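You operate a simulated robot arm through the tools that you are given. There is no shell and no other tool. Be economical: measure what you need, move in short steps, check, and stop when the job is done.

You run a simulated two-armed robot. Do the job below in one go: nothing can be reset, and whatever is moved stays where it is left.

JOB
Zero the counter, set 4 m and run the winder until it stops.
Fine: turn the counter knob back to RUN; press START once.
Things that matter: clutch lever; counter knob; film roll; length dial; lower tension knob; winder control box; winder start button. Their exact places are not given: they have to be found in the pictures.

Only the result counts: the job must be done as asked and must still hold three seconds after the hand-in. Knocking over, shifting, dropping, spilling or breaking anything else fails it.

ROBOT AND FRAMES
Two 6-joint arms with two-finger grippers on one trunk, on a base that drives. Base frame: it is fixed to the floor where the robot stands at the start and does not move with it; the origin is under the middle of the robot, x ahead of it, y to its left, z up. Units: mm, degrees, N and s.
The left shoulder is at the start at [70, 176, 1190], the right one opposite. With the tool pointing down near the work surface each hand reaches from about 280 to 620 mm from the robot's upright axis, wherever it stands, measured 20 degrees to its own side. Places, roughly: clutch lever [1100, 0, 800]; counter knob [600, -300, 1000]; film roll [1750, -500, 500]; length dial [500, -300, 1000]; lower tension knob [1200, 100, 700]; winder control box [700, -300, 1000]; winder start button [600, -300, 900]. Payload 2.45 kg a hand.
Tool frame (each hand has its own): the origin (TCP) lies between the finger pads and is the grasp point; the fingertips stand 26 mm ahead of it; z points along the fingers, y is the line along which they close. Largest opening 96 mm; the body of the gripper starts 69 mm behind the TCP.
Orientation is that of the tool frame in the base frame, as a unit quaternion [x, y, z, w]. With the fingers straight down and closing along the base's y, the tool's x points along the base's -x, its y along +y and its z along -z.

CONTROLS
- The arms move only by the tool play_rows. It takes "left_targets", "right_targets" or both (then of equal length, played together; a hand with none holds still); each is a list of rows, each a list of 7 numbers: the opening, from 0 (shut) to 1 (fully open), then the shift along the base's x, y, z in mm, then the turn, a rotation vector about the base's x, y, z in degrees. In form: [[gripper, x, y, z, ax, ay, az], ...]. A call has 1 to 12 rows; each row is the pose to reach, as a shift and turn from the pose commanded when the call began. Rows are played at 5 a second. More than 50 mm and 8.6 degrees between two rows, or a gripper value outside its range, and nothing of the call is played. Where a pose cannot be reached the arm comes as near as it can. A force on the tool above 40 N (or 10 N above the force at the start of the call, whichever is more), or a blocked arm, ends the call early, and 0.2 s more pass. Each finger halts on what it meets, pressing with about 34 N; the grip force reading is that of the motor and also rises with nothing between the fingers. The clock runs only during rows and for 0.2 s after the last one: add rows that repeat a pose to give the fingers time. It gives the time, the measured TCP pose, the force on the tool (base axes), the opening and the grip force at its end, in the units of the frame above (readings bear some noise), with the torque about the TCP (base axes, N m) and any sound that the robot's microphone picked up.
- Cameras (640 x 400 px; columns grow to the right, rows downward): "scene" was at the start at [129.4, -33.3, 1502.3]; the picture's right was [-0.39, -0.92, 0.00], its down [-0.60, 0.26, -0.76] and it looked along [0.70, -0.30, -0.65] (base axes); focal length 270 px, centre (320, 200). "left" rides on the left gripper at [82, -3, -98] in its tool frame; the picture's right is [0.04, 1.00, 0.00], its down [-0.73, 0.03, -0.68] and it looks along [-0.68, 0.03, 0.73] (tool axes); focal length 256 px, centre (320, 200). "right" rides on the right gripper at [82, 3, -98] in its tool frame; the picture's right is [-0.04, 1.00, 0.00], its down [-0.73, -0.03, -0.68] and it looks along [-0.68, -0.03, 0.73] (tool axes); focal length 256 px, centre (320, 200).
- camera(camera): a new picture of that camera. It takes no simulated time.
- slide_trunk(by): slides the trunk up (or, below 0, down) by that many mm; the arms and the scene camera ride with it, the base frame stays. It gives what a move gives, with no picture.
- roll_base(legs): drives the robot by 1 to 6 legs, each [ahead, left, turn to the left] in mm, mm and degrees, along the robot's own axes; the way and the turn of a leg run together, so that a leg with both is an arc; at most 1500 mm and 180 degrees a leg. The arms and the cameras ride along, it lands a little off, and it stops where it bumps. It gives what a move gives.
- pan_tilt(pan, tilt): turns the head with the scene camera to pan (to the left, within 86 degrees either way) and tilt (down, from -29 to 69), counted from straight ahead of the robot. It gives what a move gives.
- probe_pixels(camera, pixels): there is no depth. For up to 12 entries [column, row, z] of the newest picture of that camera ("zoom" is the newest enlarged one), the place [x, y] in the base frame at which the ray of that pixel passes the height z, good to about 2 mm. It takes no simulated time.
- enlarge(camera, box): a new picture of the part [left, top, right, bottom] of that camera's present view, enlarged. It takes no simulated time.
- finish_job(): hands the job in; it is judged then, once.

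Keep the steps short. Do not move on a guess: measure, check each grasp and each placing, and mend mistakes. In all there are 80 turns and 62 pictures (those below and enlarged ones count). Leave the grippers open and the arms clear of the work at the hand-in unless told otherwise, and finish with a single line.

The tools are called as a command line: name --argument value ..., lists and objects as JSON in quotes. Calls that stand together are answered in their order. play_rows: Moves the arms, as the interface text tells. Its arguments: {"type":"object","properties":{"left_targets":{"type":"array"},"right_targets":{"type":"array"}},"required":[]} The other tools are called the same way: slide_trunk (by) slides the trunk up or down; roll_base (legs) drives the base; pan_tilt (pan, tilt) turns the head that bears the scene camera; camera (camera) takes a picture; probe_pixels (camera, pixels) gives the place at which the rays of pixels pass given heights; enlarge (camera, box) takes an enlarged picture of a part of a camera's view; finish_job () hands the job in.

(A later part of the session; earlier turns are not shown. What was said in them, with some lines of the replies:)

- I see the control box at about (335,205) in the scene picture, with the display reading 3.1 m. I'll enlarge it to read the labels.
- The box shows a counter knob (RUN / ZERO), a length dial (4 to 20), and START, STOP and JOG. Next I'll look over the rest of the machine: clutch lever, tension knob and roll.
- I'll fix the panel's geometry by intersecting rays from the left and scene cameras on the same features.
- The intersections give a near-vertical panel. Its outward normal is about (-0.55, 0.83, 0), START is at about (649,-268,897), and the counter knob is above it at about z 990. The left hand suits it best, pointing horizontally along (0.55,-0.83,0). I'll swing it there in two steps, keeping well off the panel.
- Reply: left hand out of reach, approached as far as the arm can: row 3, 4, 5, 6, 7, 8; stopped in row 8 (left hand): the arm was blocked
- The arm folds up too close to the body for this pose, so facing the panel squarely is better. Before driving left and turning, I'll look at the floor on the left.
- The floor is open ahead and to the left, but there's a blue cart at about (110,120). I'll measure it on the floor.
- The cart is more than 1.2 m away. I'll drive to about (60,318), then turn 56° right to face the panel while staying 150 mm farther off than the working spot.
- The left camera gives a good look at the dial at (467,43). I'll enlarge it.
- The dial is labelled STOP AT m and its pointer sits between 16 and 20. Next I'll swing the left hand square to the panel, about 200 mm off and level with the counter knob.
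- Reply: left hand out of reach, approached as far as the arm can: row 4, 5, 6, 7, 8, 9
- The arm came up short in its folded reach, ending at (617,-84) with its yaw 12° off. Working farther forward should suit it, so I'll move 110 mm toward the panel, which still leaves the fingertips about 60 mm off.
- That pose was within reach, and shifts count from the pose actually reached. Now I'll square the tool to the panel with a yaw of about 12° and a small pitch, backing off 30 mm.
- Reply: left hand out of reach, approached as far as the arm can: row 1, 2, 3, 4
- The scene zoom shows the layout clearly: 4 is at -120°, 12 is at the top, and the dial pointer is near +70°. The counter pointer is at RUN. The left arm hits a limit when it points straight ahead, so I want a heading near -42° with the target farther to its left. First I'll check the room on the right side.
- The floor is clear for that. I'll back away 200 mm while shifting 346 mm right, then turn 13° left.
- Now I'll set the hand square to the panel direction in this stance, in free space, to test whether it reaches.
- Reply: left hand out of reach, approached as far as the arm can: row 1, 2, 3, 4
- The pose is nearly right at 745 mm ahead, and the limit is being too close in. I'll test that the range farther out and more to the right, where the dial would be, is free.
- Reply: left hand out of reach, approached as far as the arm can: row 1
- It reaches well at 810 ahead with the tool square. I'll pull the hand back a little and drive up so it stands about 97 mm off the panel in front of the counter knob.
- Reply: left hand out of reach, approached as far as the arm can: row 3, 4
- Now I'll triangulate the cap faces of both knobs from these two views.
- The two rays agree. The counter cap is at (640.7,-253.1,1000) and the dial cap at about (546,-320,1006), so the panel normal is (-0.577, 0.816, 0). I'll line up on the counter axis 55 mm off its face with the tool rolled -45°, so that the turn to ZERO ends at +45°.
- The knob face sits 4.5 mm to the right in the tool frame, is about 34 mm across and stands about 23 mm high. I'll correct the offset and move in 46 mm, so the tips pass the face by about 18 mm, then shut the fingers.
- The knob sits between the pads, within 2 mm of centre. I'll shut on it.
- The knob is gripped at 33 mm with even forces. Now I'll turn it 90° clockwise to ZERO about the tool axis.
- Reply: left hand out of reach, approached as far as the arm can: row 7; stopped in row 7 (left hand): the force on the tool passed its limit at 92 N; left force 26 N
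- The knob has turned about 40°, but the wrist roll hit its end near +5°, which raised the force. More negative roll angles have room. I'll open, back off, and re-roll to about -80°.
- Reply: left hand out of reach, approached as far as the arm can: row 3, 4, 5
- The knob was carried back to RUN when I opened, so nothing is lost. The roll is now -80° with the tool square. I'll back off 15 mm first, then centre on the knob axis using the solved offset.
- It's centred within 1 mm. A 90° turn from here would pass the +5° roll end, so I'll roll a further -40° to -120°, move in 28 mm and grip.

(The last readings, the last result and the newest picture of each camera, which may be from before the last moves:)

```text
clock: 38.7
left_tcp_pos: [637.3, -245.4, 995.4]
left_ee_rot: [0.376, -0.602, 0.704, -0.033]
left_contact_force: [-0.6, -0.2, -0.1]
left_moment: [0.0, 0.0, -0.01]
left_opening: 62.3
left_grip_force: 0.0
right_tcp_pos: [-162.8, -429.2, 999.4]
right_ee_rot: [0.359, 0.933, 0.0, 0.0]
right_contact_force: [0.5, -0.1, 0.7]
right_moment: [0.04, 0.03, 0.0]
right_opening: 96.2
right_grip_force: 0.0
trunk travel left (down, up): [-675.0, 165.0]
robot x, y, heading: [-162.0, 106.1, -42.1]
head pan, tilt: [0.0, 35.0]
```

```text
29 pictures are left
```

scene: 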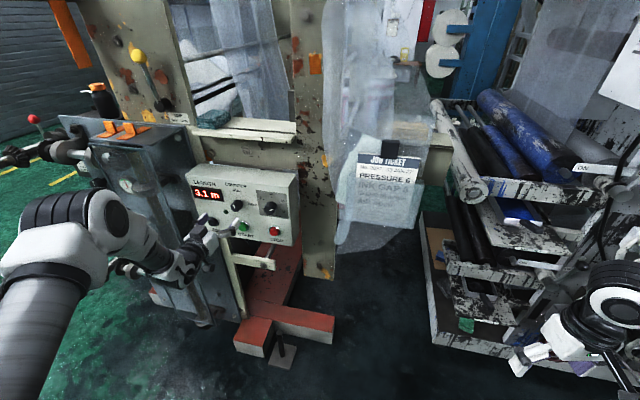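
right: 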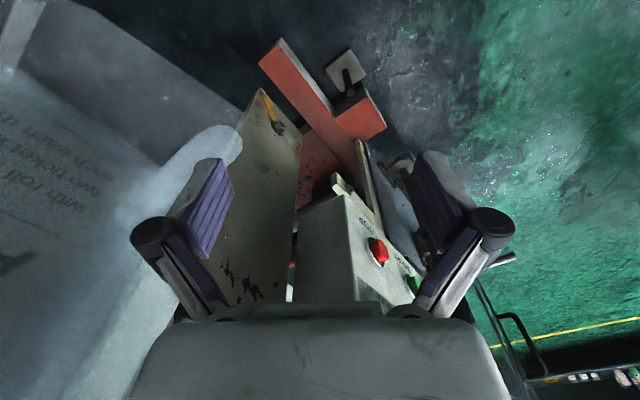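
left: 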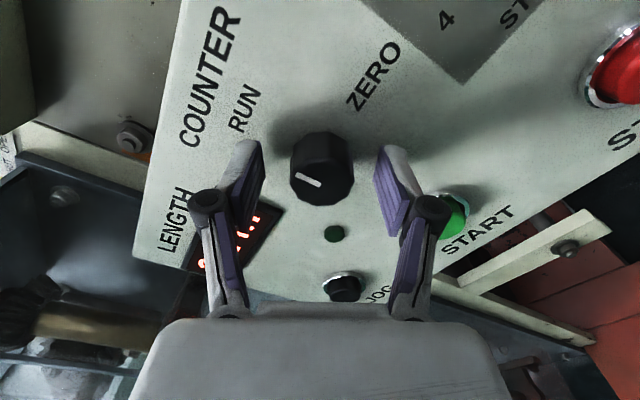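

Centred again, at (321,175). I'll close, then turn 90° clockwise.

play_rows --left_targets '[[0.4, 0, 0, 0, 0, 0, 0], [0.25, 0, 0, 0, 0, 0, 0], [0.2, 0, 0, 0, 0, 0, 0], [0.2, 0, 0, 0, 0, 0, 0]]'

play_rows --left_targets '[[0.2, 0, 0, 0, 4.3, -6.15, 0], [0.2, 0, 0, 0, 8.6, -12.3, 0], [0.2, 0, 0, 0, 12.9, -18.5, 0], [0.2, 0, 0, 0, 17.2, -24.6, 0], [0.2, 0, 0, 0, 21.5, -30.8, 0], [0.2, 0, 0, 0, 25.8, -36.9, 0], [0.2, 0, 0, 0, 30.1, -43, 0], [0.2, 0, 0, 0, 34.4, -49.2, 0], [0.2, 0, 0, 0, 38.7, -55.4, 0], [0.2, 0, 0, 0, 43, -61.5, 0], [0.2, 0, 0, 0, 47.3, -67.6, 0], [0.2, 0, 0, 0, 51.5, -73.8, 0]]'

enlarge --camera "scene" --box '[180, 150, 310, 250]'

camera --camera "left"

```text
clock: 39.7
left_tcp_pos: [637.8, -245.5, 994.2]
left_ee_rot: [0.376, -0.602, 0.703, -0.033]
left_contact_force: [-3.9, 0.7, -2.5]
left_moment: [0.0, -0.03, -0.21]
left_opening: 33.3
left_grip_force: 44.9
right_tcp_pos: [-163.4, -430.5, 999.5]
right_ee_rot: [0.36, 0.933, 0.0, -0.001]
right_contact_force: [0.2, -1.0, 0.0]
right_moment: [0.0, 0.0, 0.0]
right_opening: 96.0
right_grip_force: 0.2
trunk travel left (down, up): [-675.0, 165.0]
robot x, y, heading: [-159.3, 108.0, -42.0]
head pan, tilt: [0.0, 35.0]
```

```text
clock: 42.3
left_tcp_pos: [636.2, -245.6, 995.8]
left_ee_rot: [0.159, 0.69, -0.472, 0.525]
left_contact_force: [-16.8, 0.0, -3.7]
left_moment: [0.73, 0.59, -0.58]
left_opening: 32.9
left_grip_force: 44.9
right_tcp_pos: [-164.9, -430.5, 999.0]
right_ee_rot: [0.359, 0.933, 0.001, 0.0]
right_contact_force: [-0.5, 0.0, 0.1]
right_moment: [0.0, -0.02, 0.02]
right_opening: 96.1
right_grip_force: 0.0
trunk travel left (down, up): [-675.0, 165.0]
robot x, y, heading: [-159.8, 107.2, -42.1]
head pan, tilt: [0.0, 35.0]
```

```text
4.00 times, centred on (245, 200) of scene
```

zoom: 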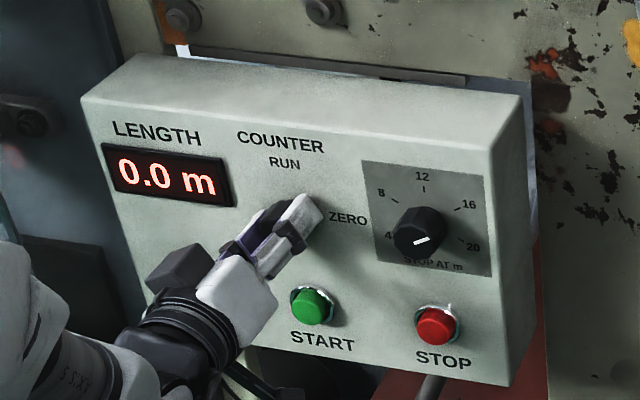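

```text
27 pictures are left
```

left: 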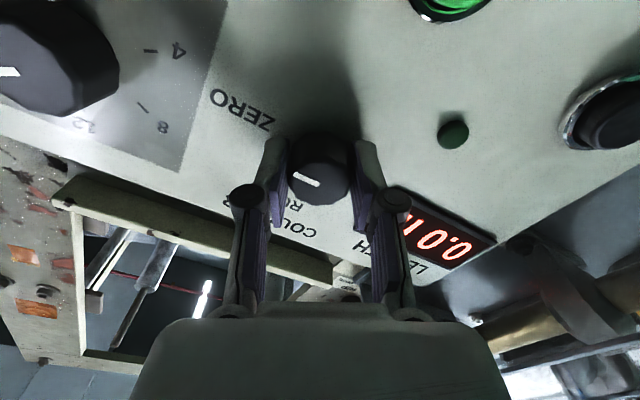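

The display reads 0.0 m. Now I'll turn the knob back 90° to RUN.

play_rows --left_targets '[[0.2, 0, 0, 0, -4.3, 6.15, 0], [0.2, 0, 0, 0, -8.6, 12.3, 0], [0.2, 0, 0, 0, -12.9, 18.5, 0], [0.2, 0, 0, 0, -17.2, 24.6, 0], [0.2, 0, 0, 0, -21.5, 30.8, 0], [0.2, 0, 0, 0, -25.8, 36.9, 0], [0.2, 0, 0, 0, -30.1, 43, 0], [0.2, 0, 0, 0, -34.4, 49.2, 0], [0.2, 0, 0, 0, -38.7, 55.4, 0], [0.2, 0, 0, 0, -43, 61.5, 0], [0.2, 0, 0, 0, -47.3, 67.6, 0], [0.2, 0, 0, 0, -51.5, 73.8, 0]]'

play_rows --left_targets '[[0.4, 0, 0, 0, 0, 0, 0], [0.65, 0, 0, 0, 0, 0, 0], [0.65, 0, 0, 0, 0, 0, 0], [0.65, -10, 14, 0, 0, 0, 0], [0.65, -20, 28.5, 0, 0, 0, 0], [0.65, -29, 41, 0, 0, 0, 0], [0.65, -29, 41, 0, 0, 0, 0]]'

camera --camera "left"

enlarge --camera "scene" --box '[180, 150, 310, 250]'

```text
clock: 44.9
left_tcp_pos: [637.2, -244.4, 994.2]
left_ee_rot: [0.376, -0.602, 0.704, -0.034]
left_contact_force: [-25.4, -0.2, -17.6]
left_moment: [0.37, 0.05, -0.31]
left_opening: 32.9
left_grip_force: 45.0
right_tcp_pos: [-164.5, -430.2, 999.0]
right_ee_rot: [0.359, 0.933, 0.002, 0.0]
right_contact_force: [0.2, 0.1, 0.3]
right_moment: [-0.01, 0.0, 0.03]
right_opening: 96.1
right_grip_force: 0.1
trunk travel left (down, up): [-675.0, 165.0]
robot x, y, heading: [-163.9, 105.4, -42.0]
head pan, tilt: [0.0, 35.0]
```

```text
clock: 46.5
left_tcp_pos: [610.4, -205.2, 994.0]
left_ee_rot: [0.376, -0.601, 0.704, -0.034]
left_contact_force: [-1.4, 0.2, 0.8]
left_moment: [0.0, 0.0, -0.02]
left_opening: 62.5
left_grip_force: 0.0
right_tcp_pos: [-162.6, -427.8, 1000.2]
right_ee_rot: [0.359, 0.933, 0.001, 0.0]
right_contact_force: [0.6, -0.2, 0.6]
right_moment: [-0.01, 0.01, 0.01]
right_opening: 96.1
right_grip_force: 0.0
trunk travel left (down, up): [-675.0, 165.0]
robot x, y, heading: [-160.0, 109.9, -42.1]
head pan, tilt: [0.0, 35.0]
```

```text
26 pictures are left
```

left: 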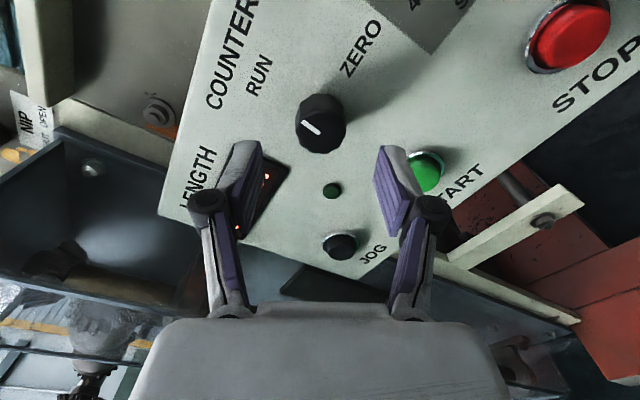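

```text
4.00 times, centred on (245, 200) of scene
```

zoom: 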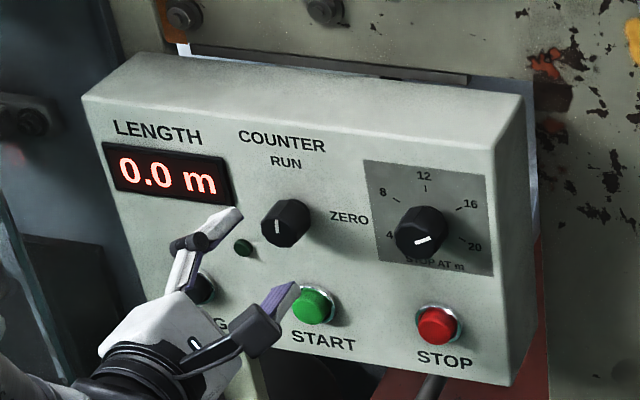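

The counter knob is back at RUN and the display holds 0.0 m. Now the dial: I'll move along the panel to its axis, about 45 mm off its face, while rolling to about -20°.

play_rows --left_targets '[[0.85, -23, -19, 3, 4.74, -6.83, 0], [0.85, -45, -39, 6, 9.5, -13.7, 0], [0.85, -68, -58, 9, 14.2, -20.5, 0], [0.85, -90, -78, 12, 19, -27.3, 0], [0.85, -90, -78, 12, 23.7, -34.1, 0], [0.85, -90, -78, 12, 28.4, -41, 0], [0.85, -90, -78, 12, 33.2, -47.8, 0], [0.85, -90, -78, 12, 37.9, -54.6, 0], [0.85, -90, -78, 12, 42.7, -61.5, 0], [0.85, -90, -78, 12, 47.4, -68.3, 0], [0.85, -90, -78, 12, 52.1, -75.1, 0], [0.85, -90, -78, 12, 56.9, -82, 0]]'

camera --camera "left"

```text
clock: 49.1
left_tcp_pos: [547.4, -261.6, 1005.3]
left_ee_rot: [0.227, 0.671, -0.434, 0.557]
left_contact_force: [0.2, 0.1, -0.2]
left_moment: [0.03, -0.01, 0.01]
left_opening: 81.4
left_grip_force: 0.0
left hand out of reach, approached as far as the arm can: row 3, 4, 5, 6, 7, 8, 9, 10, 11, 12
right_tcp_pos: [-164.6, -429.0, 998.9]
right_ee_rot: [0.359, 0.933, 0.001, 0.0]
right_contact_force: [-0.3, 0.5, 0.6]
right_moment: [-0.03, -0.01, 0.0]
right_opening: 96.2
right_grip_force: 0.0
trunk travel left (down, up): [-675.0, 165.0]
robot x, y, heading: [-161.8, 104.0, -42.0]
head pan, tilt: [0.0, 35.0]
```

```text
24 pictures are left
```

left: 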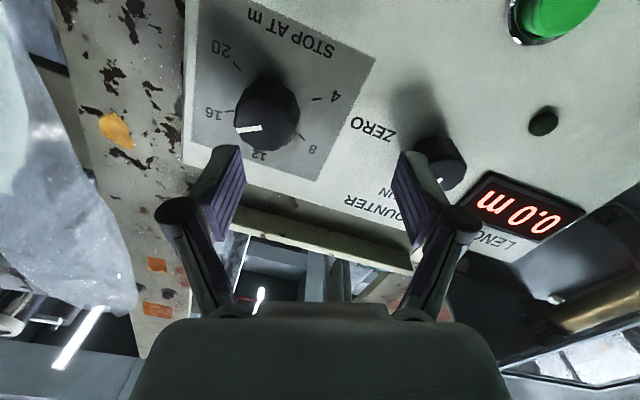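

The arm is at its inner reach limit here. I'll shift the base about 100 mm right along the panel, first moving the hand 40 mm left and 20 mm out for clearance.

play_rows --left_targets '[[0.85, 10, 20, 0, 0, 0, 0], [0.85, 21, 39, 0, 0, 0, 0], [0.85, 21, 39, 0, 0, 0, 0]]'

roll_base --legs '[[-35, -110, 0]]'

camera --camera "left"

```text
clock: 49.9
left_tcp_pos: [565.8, -222.7, 1006.7]
left_ee_rot: [0.216, 0.674, -0.427, 0.564]
left_contact_force: [-0.3, 0.3, 0.9]
left_moment: [-0.01, -0.02, -0.01]
left_opening: 81.3
left_grip_force: 0.0
right_tcp_pos: [-163.6, -429.9, 998.5]
right_ee_rot: [0.359, 0.933, 0.0, 0.001]
right_contact_force: [-0.1, 0.4, 0.0]
right_moment: [0.05, -0.01, 0.0]
right_opening: 95.8
right_grip_force: 0.0
trunk travel left (down, up): [-675.0, 165.0]
robot x, y, heading: [-160.9, 105.3, -42.2]
head pan, tilt: [0.0, 35.0]
```

```text
clock: 51.1
left_tcp_pos: [468.1, -277.5, 1006.7]
left_ee_rot: [0.215, 0.674, -0.427, 0.563]
left_contact_force: [0.8, 0.4, 0.3]
left_moment: [-0.01, 0.04, -0.02]
left_opening: 81.7
left_grip_force: 0.1
right_tcp_pos: [-261.7, -486.4, 999.1]
right_ee_rot: [0.36, 0.933, 0.001, -0.001]
right_contact_force: [0.2, -0.5, 0.3]
right_moment: [-0.02, 0.03, 0.02]
right_opening: 95.9
right_grip_force: 0.1
trunk travel left (down, up): [-675.0, 165.0]
robot x, y, heading: [-258.8, 48.6, -42.0]
head pan, tilt: [0.0, 35.0]
```

```text
23 pictures are left
```

left: 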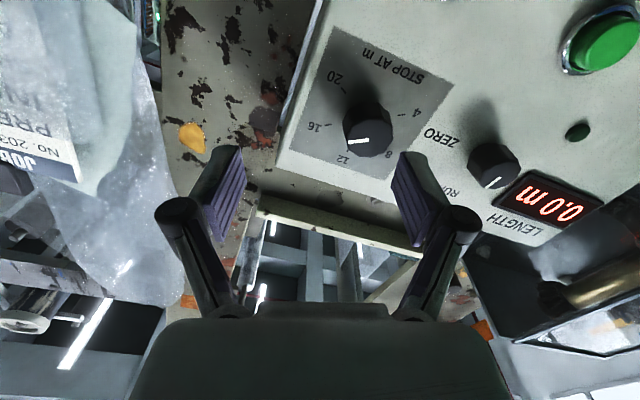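

The predicted dial position matches the picture at (368,134), so the dial is confirmed at (546,-320,1006). I'll move onto its axis, 37 mm off the face.

play_rows --left_targets '[[0.85, 16, 11, -0.3, 0, 0, 0], [0.85, 32, 22.5, -0.6, 0, 0, 0], [0.85, 45, 4, -0.6, 0, 0, 0], [0.85, 56.7, -12.3, -0.6, 0, 0, 0], [0.85, 56.7, -12.3, -0.6, 0, 0, 0]]'

enlarge --camera "left" --box '[210, 60, 430, 220]'

```text
clock: 52.3
left_tcp_pos: [523.2, -291.4, 1007.9]
left_ee_rot: [0.214, 0.674, -0.428, 0.563]
left_contact_force: [-0.5, 0.5, 0.1]
left_moment: [0.02, 0.01, -0.04]
left_opening: 81.4
left_grip_force: 0.1
right_tcp_pos: [-261.0, -486.4, 999.3]
right_ee_rot: [0.358, 0.934, 0.0, -0.001]
right_contact_force: [0.2, -0.3, 0.2]
right_moment: [0.01, 0.0, 0.02]
right_opening: 96.0
right_grip_force: 0.1
trunk travel left (down, up): [-675.0, 165.0]
robot x, y, heading: [-260.9, 50.7, -42.2]
head pan, tilt: [0.0, 35.0]
```

```text
2.50 times, centred on (320, 140) of left
```

zoom: 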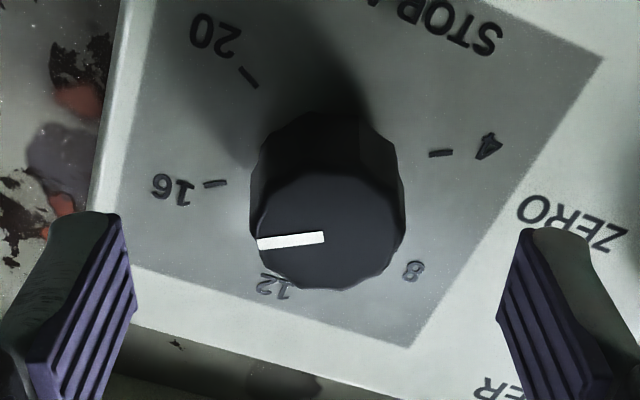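

The pointer is parallel to the line to 16, and the 4 tick lies exactly opposite, so the needed turn is 180° counter-clockwise. I'll correct by about 3 mm, move in 29 mm and grip.

play_rows --left_targets '[[0.85, 2.4, 1.7, 1.1, 0, 0, 0], [0.85, 8, -6, 1.1, 0, 0, 0], [0.85, 13.5, -14, 1.1, 0, 0, 0], [0.85, 19, -22, 1.1, 0, 0, 0], [0.85, 19, -22, 1.1, 0, 0, 0], [0.55, 19, -22, 1.1, 0, 0, 0], [0.35, 19, -22, 1.1, 0, 0, 0], [0.25, 19, -22, 1.1, 0, 0, 0], [0.25, 19, -22, 1.1, 0, 0, 0]]'

camera --camera "left"

```text
clock: 54.3
left_tcp_pos: [541.0, -311.8, 1008.3]
left_ee_rot: [0.216, 0.674, -0.427, 0.563]
left_contact_force: [-9.2, -3.0, 0.9]
left_moment: [-0.09, 0.0, -0.35]
left_opening: 37.1
left_grip_force: 45.2
right_tcp_pos: [-262.5, -486.6, 999.0]
right_ee_rot: [0.359, 0.933, 0.0, -0.001]
right_contact_force: [0.3, -0.1, 0.7]
right_moment: [-0.06, -0.02, -0.02]
right_opening: 96.1
right_grip_force: 0.1
trunk travel left (down, up): [-675.0, 165.0]
robot x, y, heading: [-258.9, 48.5, -41.8]
head pan, tilt: [0.0, 35.0]
```

```text
21 pictures are left
```

left: 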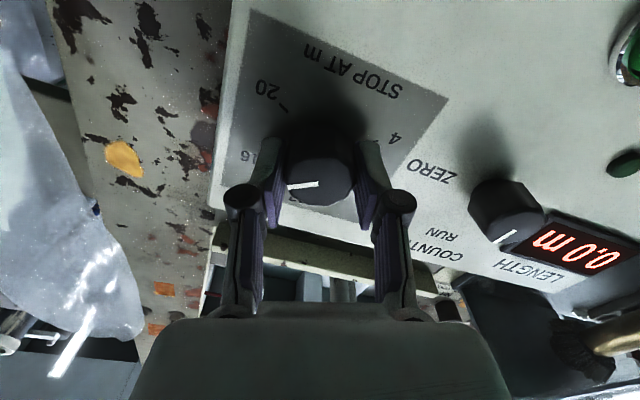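

Gripped at 37 mm, centred. I'll turn 90° counter-clockwise about (0.575,-0.818,0).

play_rows --left_targets '[[0.25, 0, 0, 0, -4.3, 6.14, 0], [0.25, 0, 0, 0, -8.6, 12.3, 0], [0.25, 0, 0, 0, -12.9, 18.4, 0], [0.25, 0, 0, 0, -17.3, 24.5, 0], [0.25, 0, 0, 0, -21.6, 30.7, 0], [0.25, 0, 0, 0, -25.9, 36.8, 0], [0.25, 0, 0, 0, -30.2, 43, 0], [0.25, 0, 0, 0, -34.5, 49.1, 0], [0.25, 0, 0, 0, -38.8, 55.2, 0], [0.25, 0, 0, 0, -43.1, 61.4, 0], [0.25, 0, 0, 0, -47.4, 67.5, 0], [0.25, 0, 0, 0, -51.8, 73.6, 0]]'

camera --camera "left"

```text
clock: 56.9
left_tcp_pos: [542.4, -311.7, 1003.3]
left_ee_rot: [0.325, -0.63, 0.699, -0.094]
left_contact_force: [-10.9, 5.5, -20.0]
left_moment: [0.29, 0.05, -0.93]
left_opening: 36.9
left_grip_force: 44.6
right_tcp_pos: [-260.9, -487.2, 1000.3]
right_ee_rot: [0.359, 0.933, 0.0, 0.0]
right_contact_force: [-0.4, -0.6, 0.6]
right_moment: [0.01, 0.0, -0.01]
right_opening: 96.2
right_grip_force: 0.0
trunk travel left (down, up): [-675.0, 165.0]
robot x, y, heading: [-260.4, 49.4, -42.1]
head pan, tilt: [0.0, 35.0]
```

```text
20 pictures are left
```

left: 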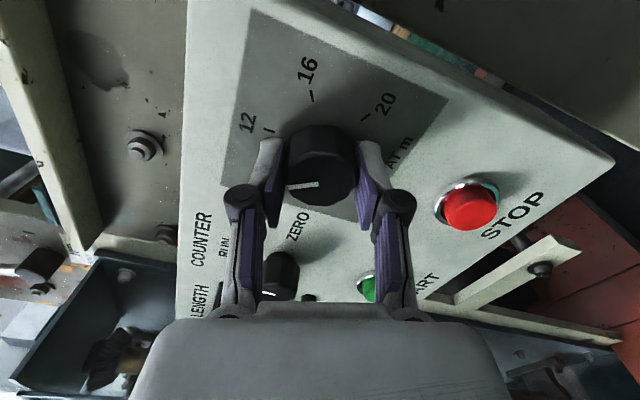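

The knob followed, and the pointer is now about halfway. The hand is being pulled about 5 mm low, so the axis is nearer z 1003. I'll ease the command down 4 mm and turn 45° more, watching for the roll limit.

play_rows --left_targets '[[0.25, 0, 0, -2, 0, 0, 0], [0.25, 0, 0, -4, -4.3, 6.14, 0], [0.25, 0, 0, -4, -8.6, 12.3, 0], [0.25, 0, 0, -4, -12.9, 18.4, 0], [0.25, 0, 0, -4, -17.3, 24.5, 0], [0.25, 0, 0, -4, -21.6, 30.7, 0], [0.25, 0, 0, -4, -25.9, 36.8, 0]]'

```text
clock: 58.5
left_tcp_pos: [542.1, -312.6, 1001.5]
left_ee_rot: [0.54, -0.457, 0.683, 0.179]
left_contact_force: [-14.0, 2.9, -17.7]
left_moment: [-0.07, -0.13, -0.48]
left_opening: 37.1
left_grip_force: 44.9
right_tcp_pos: [-263.3, -486.8, 999.8]
right_ee_rot: [0.36, 0.933, 0.0, 0.0]
right_contact_force: [-0.6, 0.9, 0.2]
right_moment: [0.0, 0.01, 0.01]
right_opening: 96.0
right_grip_force: 0.0
trunk travel left (down, up): [-675.0, 165.0]
robot x, y, heading: [-257.6, 45.6, -42.1]
head pan, tilt: [0.0, 35.0]
```

No limit met and the forces are moderate. I'll turn the last 45° and look.

play_rows --left_targets '[[0.25, -1, 0, -1.5, -4.3, 6.14, 0], [0.25, -2, 0, -1.5, -8.6, 12.3, 0], [0.25, -2, 0, -1.5, -12.9, 18.4, 0], [0.25, -2, 0, -1.5, -17.3, 24.5, 0], [0.25, -2, 0, -1.5, -21.6, 30.7, 0], [0.25, -2, 0, -1.5, -25.9, 36.8, 0], [0.25, -2, 0, -1.5, -25.9, 36.8, 0]]'

camera --camera "left"

enlarge --camera "scene" --box '[200, 140, 360, 260]'

```text
clock: 60.1
left_tcp_pos: [540.2, -314.8, 1002.2]
left_ee_rot: [0.674, -0.216, 0.564, 0.426]
left_contact_force: [-14.0, -9.2, -7.8]
left_moment: [0.02, -0.5, -0.42]
left_opening: 37.0
left_grip_force: 44.6
right_tcp_pos: [-262.9, -489.4, 1000.0]
right_ee_rot: [0.36, 0.933, 0.002, 0.0]
right_contact_force: [0.0, 0.3, 0.1]
right_moment: [-0.02, -0.02, -0.01]
right_opening: 96.0
right_grip_force: 0.0
trunk travel left (down, up): [-675.0, 165.0]
robot x, y, heading: [-261.6, 53.1, -42.2]
head pan, tilt: [0.0, 35.0]
```

```text
19 pictures are left
```

left: 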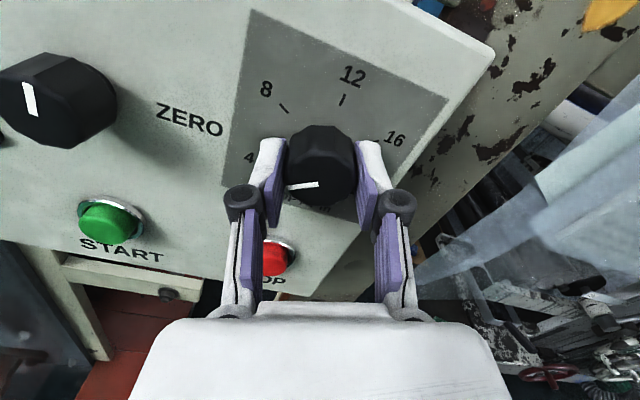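

```text
3.33 times, centred on (280, 200) of scene
```

zoom: 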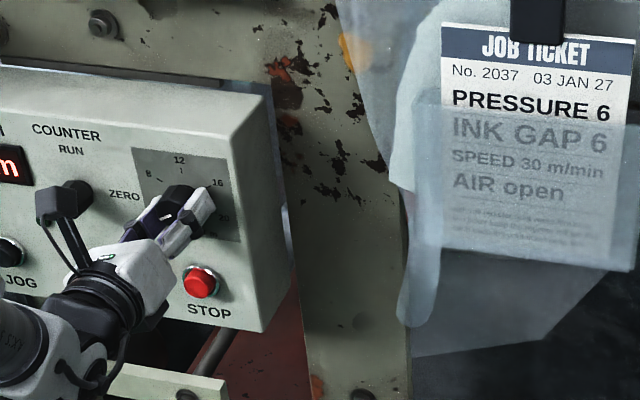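

The pointer now looks to be at 4. I'll ease the strain, open, back off 45 mm and look without the fingers.

play_rows --left_targets '[[0.25, -2, -1, -1, 0, 0, 0], [0.55, -2, -1, -1, 0, 0, 0], [0.8, -2, -1, -1, 0, 0, 0], [0.8, -2, -1, -1, 0, 0, 0], [0.8, -10, 11, -1, 0, 0, 0], [0.8, -19, 23, -1, 0, 0, 0], [0.8, -28, 36, -1, 0, 0, 0], [0.8, -28, 36, -1, 0, 0, 0]]'

enlarge --camera "left" --box '[220, 40, 440, 200]'

```text
clock: 61.9
left_tcp_pos: [511.6, -276.6, 999.0]
left_ee_rot: [0.674, -0.215, 0.564, 0.427]
left_contact_force: [0.2, -0.9, 0.0]
left_moment: [0.0, 0.01, 0.01]
left_opening: 77.0
left_grip_force: 0.0
right_tcp_pos: [-260.8, -486.7, 999.9]
right_ee_rot: [0.359, 0.933, 0.001, 0.0]
right_contact_force: [-0.6, -0.6, 0.0]
right_moment: [-0.02, -0.03, 0.01]
right_opening: 96.3
right_grip_force: 0.1
trunk travel left (down, up): [-675.0, 165.0]
robot x, y, heading: [-259.5, 48.7, -42.2]
head pan, tilt: [0.0, 35.0]
```

```text
2.50 times, centred on (330, 120) of left
```

zoom: 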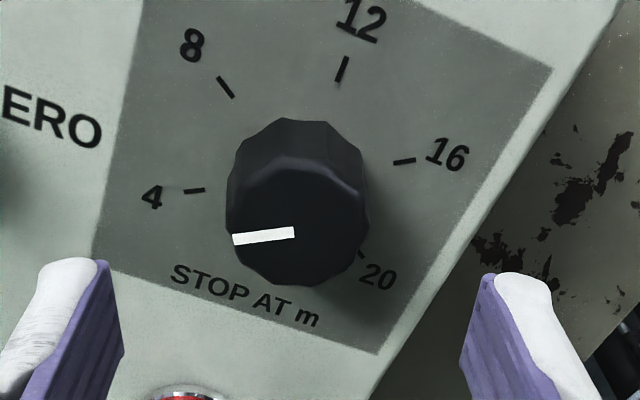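

The pointer (slope 0.131) is parallel to the line through the 4 and 16 ticks (slope 0.139) on the 4 side, so the dial reads 4 m. START solves to about (643.6,-265,905). I'll shut the fingers, move to about 45 mm in front of it and check.

play_rows --left_targets '[[0.5, 0, 0, 0, 0, 0, 0], [0, 18, 14, -19, 0, 0, 0], [0, 36, 28, -38, 0, 0, 0], [0, 55, 42, -56, 0, 0, 0], [0, 73, 56, -75, 0, 0, 0], [0, 91, 69.4, -94, 0, 0, 0], [0, 91, 69.4, -94, 0, 0, 0]]'

camera --camera "left"

enlarge --camera "scene" --box '[200, 140, 360, 260]'

```text
clock: 63.5
left_tcp_pos: [603.0, -207.6, 908.6]
left_ee_rot: [0.674, -0.216, 0.563, 0.427]
left_contact_force: [-0.8, -0.1, -0.4]
left_moment: [-0.01, 0.0, 0.0]
left_opening: 0.2
left_grip_force: 28.2
right_tcp_pos: [-263.0, -487.7, 999.5]
right_ee_rot: [0.359, 0.933, 0.001, 0.0]
right_contact_force: [-0.7, -0.3, -0.5]
right_moment: [0.0, 0.03, 0.01]
right_opening: 95.8
right_grip_force: 0.1
trunk travel left (down, up): [-675.0, 165.0]
robot x, y, heading: [-258.1, 49.2, -42.2]
head pan, tilt: [0.0, 35.0]
```

```text
16 pictures are left
```

left: 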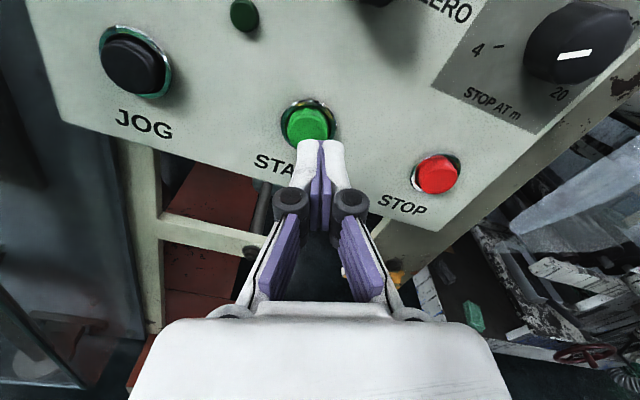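

```text
3.33 times, centred on (280, 200) of scene
```

zoom: 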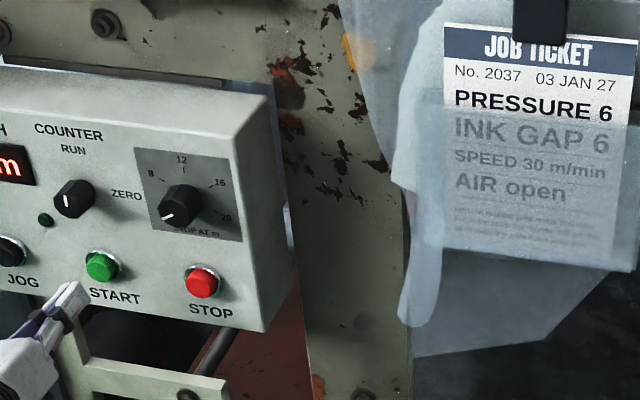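

The dial shows 4 in the scene picture too. START's cap is at (308,127) against the expected (320,121), so I'll shift by (5,3.6,-7.5) and advance 30 mm, leaving about 12 mm to the cap.

play_rows --left_targets '[[0, 5.1, 3.6, -7.5, 0, 0, 0], [0, 14, -9, -7.5, 0, 0, 0], [0, 22.4, -21, -7.5, 0, 0, 0], [0, 22.4, -21, -7.5, 0, 0, 0]]'

enlarge --camera "left" --box '[220, 60, 420, 200]'

enlarge --camera "scene" --box '[180, 170, 280, 250]'

```text
clock: 64.5
left_tcp_pos: [626.2, -227.9, 900.2]
left_ee_rot: [0.674, -0.215, 0.564, 0.427]
left_contact_force: [0.1, -0.9, 0.1]
left_moment: [-0.01, 0.05, 0.03]
left_opening: 0.0
left_grip_force: 28.3
right_tcp_pos: [-261.0, -485.7, 999.5]
right_ee_rot: [0.359, 0.933, 0.0, 0.001]
right_contact_force: [-0.4, 0.2, -0.2]
right_moment: [0.02, 0.02, -0.03]
right_opening: 95.8
right_grip_force: 0.0
trunk travel left (down, up): [-675.0, 165.0]
robot x, y, heading: [-256.9, 52.2, -42.1]
head pan, tilt: [0.0, 35.0]
```

```text
2.86 times, centred on (320, 130) of left
```

zoom: 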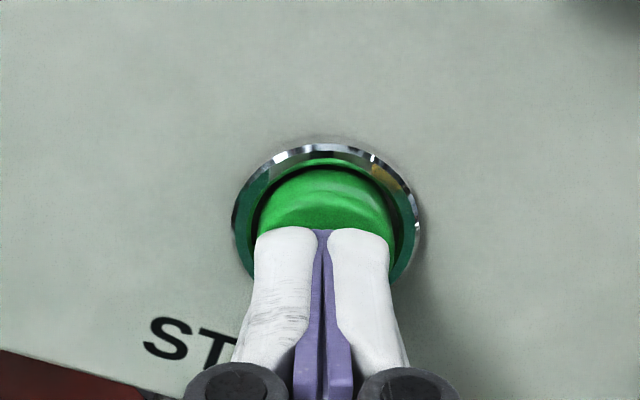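

```text
5.00 times, centred on (230, 210) of scene
```

zoom: 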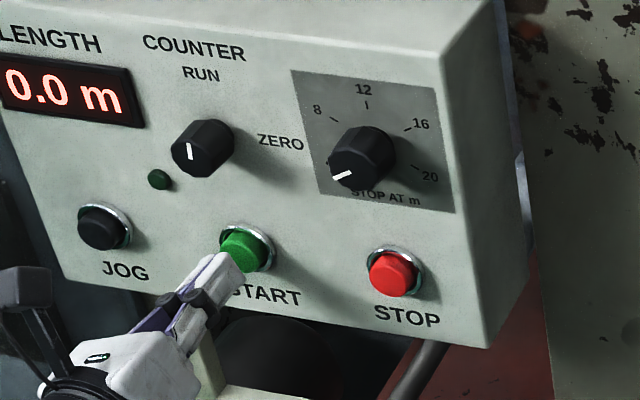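

The tip is aligned with the START cap. I'll push forward slowly in 3 mm steps and watch force and sound.

play_rows --left_targets '[[0, 1.7, -2.5, 0, 0, 0, 0], [0, 3.5, -4.9, 0, 0, 0, 0], [0, 5.2, -7.4, 0, 0, 0, 0], [0, 6.9, -9.8, 0, 0, 0, 0], [0, 8.6, -12.3, 0, 0, 0, 0]]'

```text
clock: 65.7
left_tcp_pos: [634.6, -239.8, 898.3]
left_ee_rot: [0.674, -0.215, 0.564, 0.426]
left_contact_force: [-2.0, 2.5, 0.5]
left_moment: [0.01, 0.02, -0.01]
left_opening: 0.3
left_grip_force: 28.8
right_tcp_pos: [-262.9, -486.5, 999.0]
right_ee_rot: [0.358, 0.934, 0.0, -0.001]
right_contact_force: [-0.3, 0.1, 0.1]
right_moment: [0.0, 0.02, -0.01]
right_opening: 96.3
right_grip_force: 0.1
trunk travel left (down, up): [-675.0, 165.0]
robot x, y, heading: [-258.1, 48.4, -42.2]
head pan, tilt: [0.0, 35.0]
heard: click
```

A click, with light contact force. I'll withdraw straight back and look at the display.

play_rows --left_targets '[[0, -6, 8, 0, 0, 0, 0], [0, -14, 20, 0, 0, 0, 0], [0, -26, 37, 0, 0, 0, 0], [0, -40, 57, 0, 0, 0, 0], [0, -40, 57, 0, 0, 0, 0]]'

enlarge --camera "scene" --box '[180, 150, 310, 250]'

```text
clock: 66.9
left_tcp_pos: [596.1, -182.0, 898.4]
left_ee_rot: [0.673, -0.216, 0.563, 0.427]
left_contact_force: [0.3, 0.2, -0.2]
left_moment: [0.0, -0.02, -0.03]
left_opening: 0.0
left_grip_force: 28.6
right_tcp_pos: [-261.5, -486.8, 999.3]
right_ee_rot: [0.36, 0.933, 0.0, -0.001]
right_contact_force: [-0.2, -0.8, 0.5]
right_moment: [0.0, 0.0, 0.0]
right_opening: 96.0
right_grip_force: 0.1
trunk travel left (down, up): [-675.0, 165.0]
robot x, y, heading: [-261.0, 50.3, -42.1]
head pan, tilt: [0.0, 35.0]
```

```text
4.00 times, centred on (245, 200) of scene
```

zoom: 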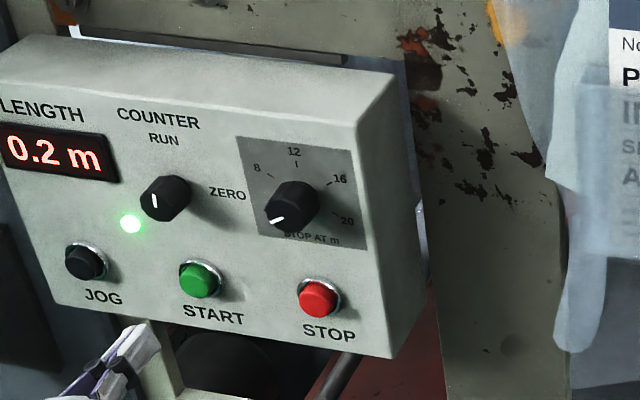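

It's running: the lamp is lit and the display reads 0.2 m. I'll move the hand farther clear, open it, and let time pass.

play_rows --left_targets '[[0, -10, 18, 8, 0, 0, 0], [0, -16, 36, 16, 0, 0, 0], [0.5, -16, 40, 20, 0, 0, 0], [1, -16, 40, 20, 0, 0, 0], [1, -16, 40, 20, 0, 0, 0], [1, -16, 40, 20, 0, 0, 0], [1, -16, 40, 20, 0, 0, 0], [1, -16, 40, 20, 0, 0, 0], [1, -16, 40, 20, 0, 0, 0], [1, -16, 40, 20, 0, 0, 0], [1, -16, 40, 20, 0, 0, 0], [1, -16, 40, 20, 0, 0, 0]]'

play_rows --left_targets '[[1, 0, 0, 0, 0, 0, 0], [1, 0, 0, 0, 0, 0, 0], [1, 0, 0, 0, 0, 0, 0], [1, 0, 0, 0, 0, 0, 0], [1, 0, 0, 0, 0, 0, 0], [1, 0, 0, 0, 0, 0, 0], [1, 0, 0, 0, 0, 0, 0], [1, 0, 0, 0, 0, 0, 0], [1, 0, 0, 0, 0, 0, 0], [1, 0, 0, 0, 0, 0, 0], [1, 0, 0, 0, 0, 0, 0], [1, 0, 0, 0, 0, 0, 0]]'

camera --camera "scene"

enlarge --camera "scene" --box '[160, 150, 290, 250]'

```text
clock: 69.5
left_tcp_pos: [579.5, -142.4, 919.4]
left_ee_rot: [0.673, -0.216, 0.563, 0.428]
left_contact_force: [-0.8, -0.2, -0.4]
left_moment: [-0.03, 0.01, 0.01]
left_opening: 96.2
left_grip_force: 0.1
right_tcp_pos: [-261.5, -487.5, 1000.5]
right_ee_rot: [0.359, 0.933, 0.001, -0.001]
right_contact_force: [-0.3, -0.5, 0.4]
right_moment: [0.01, -0.01, -0.02]
right_opening: 96.2
right_grip_force: 0.1
trunk travel left (down, up): [-675.0, 165.0]
robot x, y, heading: [-259.5, 51.1, -42.0]
head pan, tilt: [0.0, 35.0]
```

```text
clock: 72.1
left_tcp_pos: [580.6, -142.2, 919.9]
left_ee_rot: [0.674, -0.214, 0.564, 0.426]
left_contact_force: [0.0, -0.6, 0.0]
left_moment: [-0.01, -0.03, -0.01]
left_opening: 96.4
left_grip_force: 0.0
right_tcp_pos: [-261.7, -486.8, 999.7]
right_ee_rot: [0.36, 0.933, 0.001, -0.001]
right_contact_force: [-0.6, -0.1, -0.2]
right_moment: [0.02, 0.0, -0.02]
right_opening: 96.0
right_grip_force: 0.1
trunk travel left (down, up): [-675.0, 165.0]
robot x, y, heading: [-263.3, 52.0, -42.0]
head pan, tilt: [0.0, 35.0]
```

```text
11 pictures are left
```

scene: 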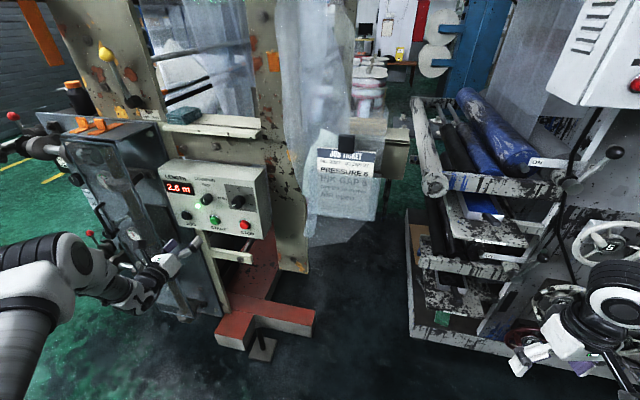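

```text
4.00 times, centred on (225, 200) of scene
```

zoom: 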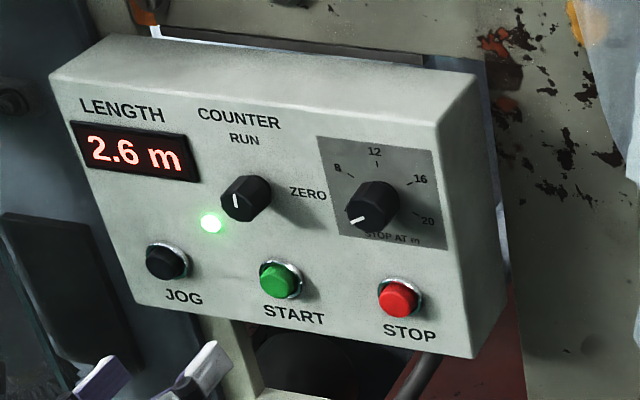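

2.6 m and counting at about 0.5 m/s. I'll wait about 5 s more for it to stop.

play_rows --left_targets '[[1, 0, 0, 0, 0, 0, 0], [1, 0, 0, 0, 0, 0, 0], [1, 0, 0, 0, 0, 0, 0], [1, 0, 0, 0, 0, 0, 0], [1, 0, 0, 0, 0, 0, 0], [1, 0, 0, 0, 0, 0, 0], [1, 0, 0, 0, 0, 0, 0], [1, 0, 0, 0, 0, 0, 0], [1, 0, 0, 0, 0, 0, 0], [1, 0, 0, 0, 0, 0, 0], [1, 0, 0, 0, 0, 0, 0], [1, 0, 0, 0, 0, 0, 0]]'

play_rows --left_targets '[[1, 0, 0, 0, 0, 0, 0], [1, 0, 0, 0, 0, 0, 0], [1, 0, 0, 0, 0, 0, 0], [1, 0, 0, 0, 0, 0, 0], [1, 0, 0, 0, 0, 0, 0], [1, 0, 0, 0, 0, 0, 0], [1, 0, 0, 0, 0, 0, 0], [1, 0, 0, 0, 0, 0, 0], [1, 0, 0, 0, 0, 0, 0], [1, 0, 0, 0, 0, 0, 0], [1, 0, 0, 0, 0, 0, 0], [1, 0, 0, 0, 0, 0, 0]]'

enlarge --camera "scene" --box '[160, 150, 290, 250]'

```text
clock: 74.7
left_tcp_pos: [579.9, -142.9, 918.1]
left_ee_rot: [0.674, -0.215, 0.564, 0.427]
left_contact_force: [-0.3, -0.2, 0.6]
left_moment: [0.03, 0.01, 0.04]
left_opening: 95.9
left_grip_force: 0.1
right_tcp_pos: [-262.1, -485.7, 999.5]
right_ee_rot: [0.36, 0.933, 0.0, -0.001]
right_contact_force: [-0.4, -0.6, -0.2]
right_moment: [0.0, -0.01, -0.01]
right_opening: 95.7
right_grip_force: 0.0
trunk travel left (down, up): [-675.0, 165.0]
robot x, y, heading: [-260.1, 50.8, -42.1]
head pan, tilt: [0.0, 35.0]
```

```text
clock: 77.3
left_tcp_pos: [580.5, -143.1, 919.3]
left_ee_rot: [0.674, -0.215, 0.564, 0.426]
left_contact_force: [-0.8, 0.7, 1.0]
left_moment: [0.02, -0.01, -0.02]
left_opening: 95.8
left_grip_force: 0.0
right_tcp_pos: [-260.8, -487.4, 999.5]
right_ee_rot: [0.36, 0.933, 0.0, -0.001]
right_contact_force: [-0.3, 0.3, 0.1]
right_moment: [0.02, 0.01, 0.01]
right_opening: 95.7
right_grip_force: 0.0
trunk travel left (down, up): [-675.0, 165.0]
robot x, y, heading: [-262.9, 52.2, -42.1]
head pan, tilt: [0.0, 35.0]
```

```text
4.00 times, centred on (225, 200) of scene
```

zoom: 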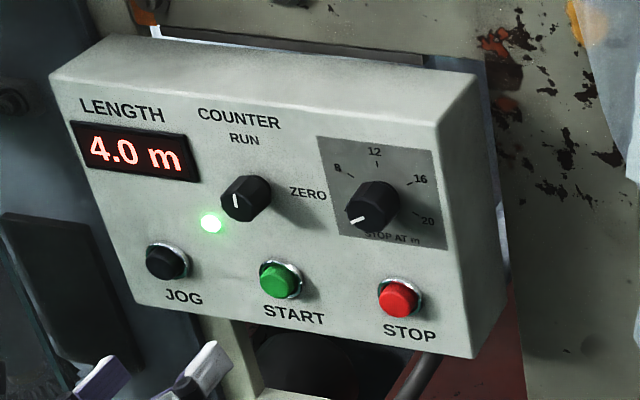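

The display reads 4.0 m but the lamp is still lit. I'll wait a little longer and check that it has really stopped.

play_rows --left_targets '[[1, 0, 0, 0, 0, 0, 0], [1, 0, 0, 0, 0, 0, 0], [1, 0, 0, 0, 0, 0, 0], [1, 0, 0, 0, 0, 0, 0], [1, 0, 0, 0, 0, 0, 0], [1, 0, 0, 0, 0, 0, 0], [1, 0, 0, 0, 0, 0, 0], [1, 0, 0, 0, 0, 0, 0], [1, 0, 0, 0, 0, 0, 0], [1, 0, 0, 0, 0, 0, 0]]'

enlarge --camera "scene" --box '[160, 150, 290, 250]'

```text
clock: 79.5
left_tcp_pos: [579.7, -142.8, 919.3]
left_ee_rot: [0.674, -0.215, 0.564, 0.427]
left_contact_force: [-0.3, -0.5, -0.7]
left_moment: [-0.03, 0.0, 0.0]
left_opening: 95.9
left_grip_force: 0.1
right_tcp_pos: [-261.4, -486.2, 1000.0]
right_ee_rot: [0.359, 0.933, 0.0, -0.001]
right_contact_force: [-0.4, 0.4, 0.5]
right_moment: [-0.02, 0.02, -0.02]
right_opening: 96.1
right_grip_force: 0.2
trunk travel left (down, up): [-675.0, 165.0]
robot x, y, heading: [-257.8, 49.3, -42.0]
head pan, tilt: [0.0, 35.0]
```

```text
4.00 times, centred on (225, 200) of scene
```

zoom: 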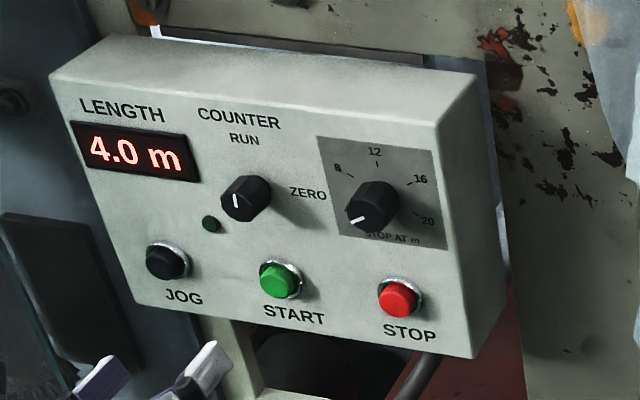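

The lamp is out and the display holds at 4.0 m. The counter knob is at RUN, the dial is at 4, and the grippers are open and clear. I'm handing the job in.

finish_job

```text
The job is handed in.
```

The counter was zeroed and turned back to RUN, the dial was set to 4 m, START was pressed once, and the winder ran and stopped by itself at 4.0 m.
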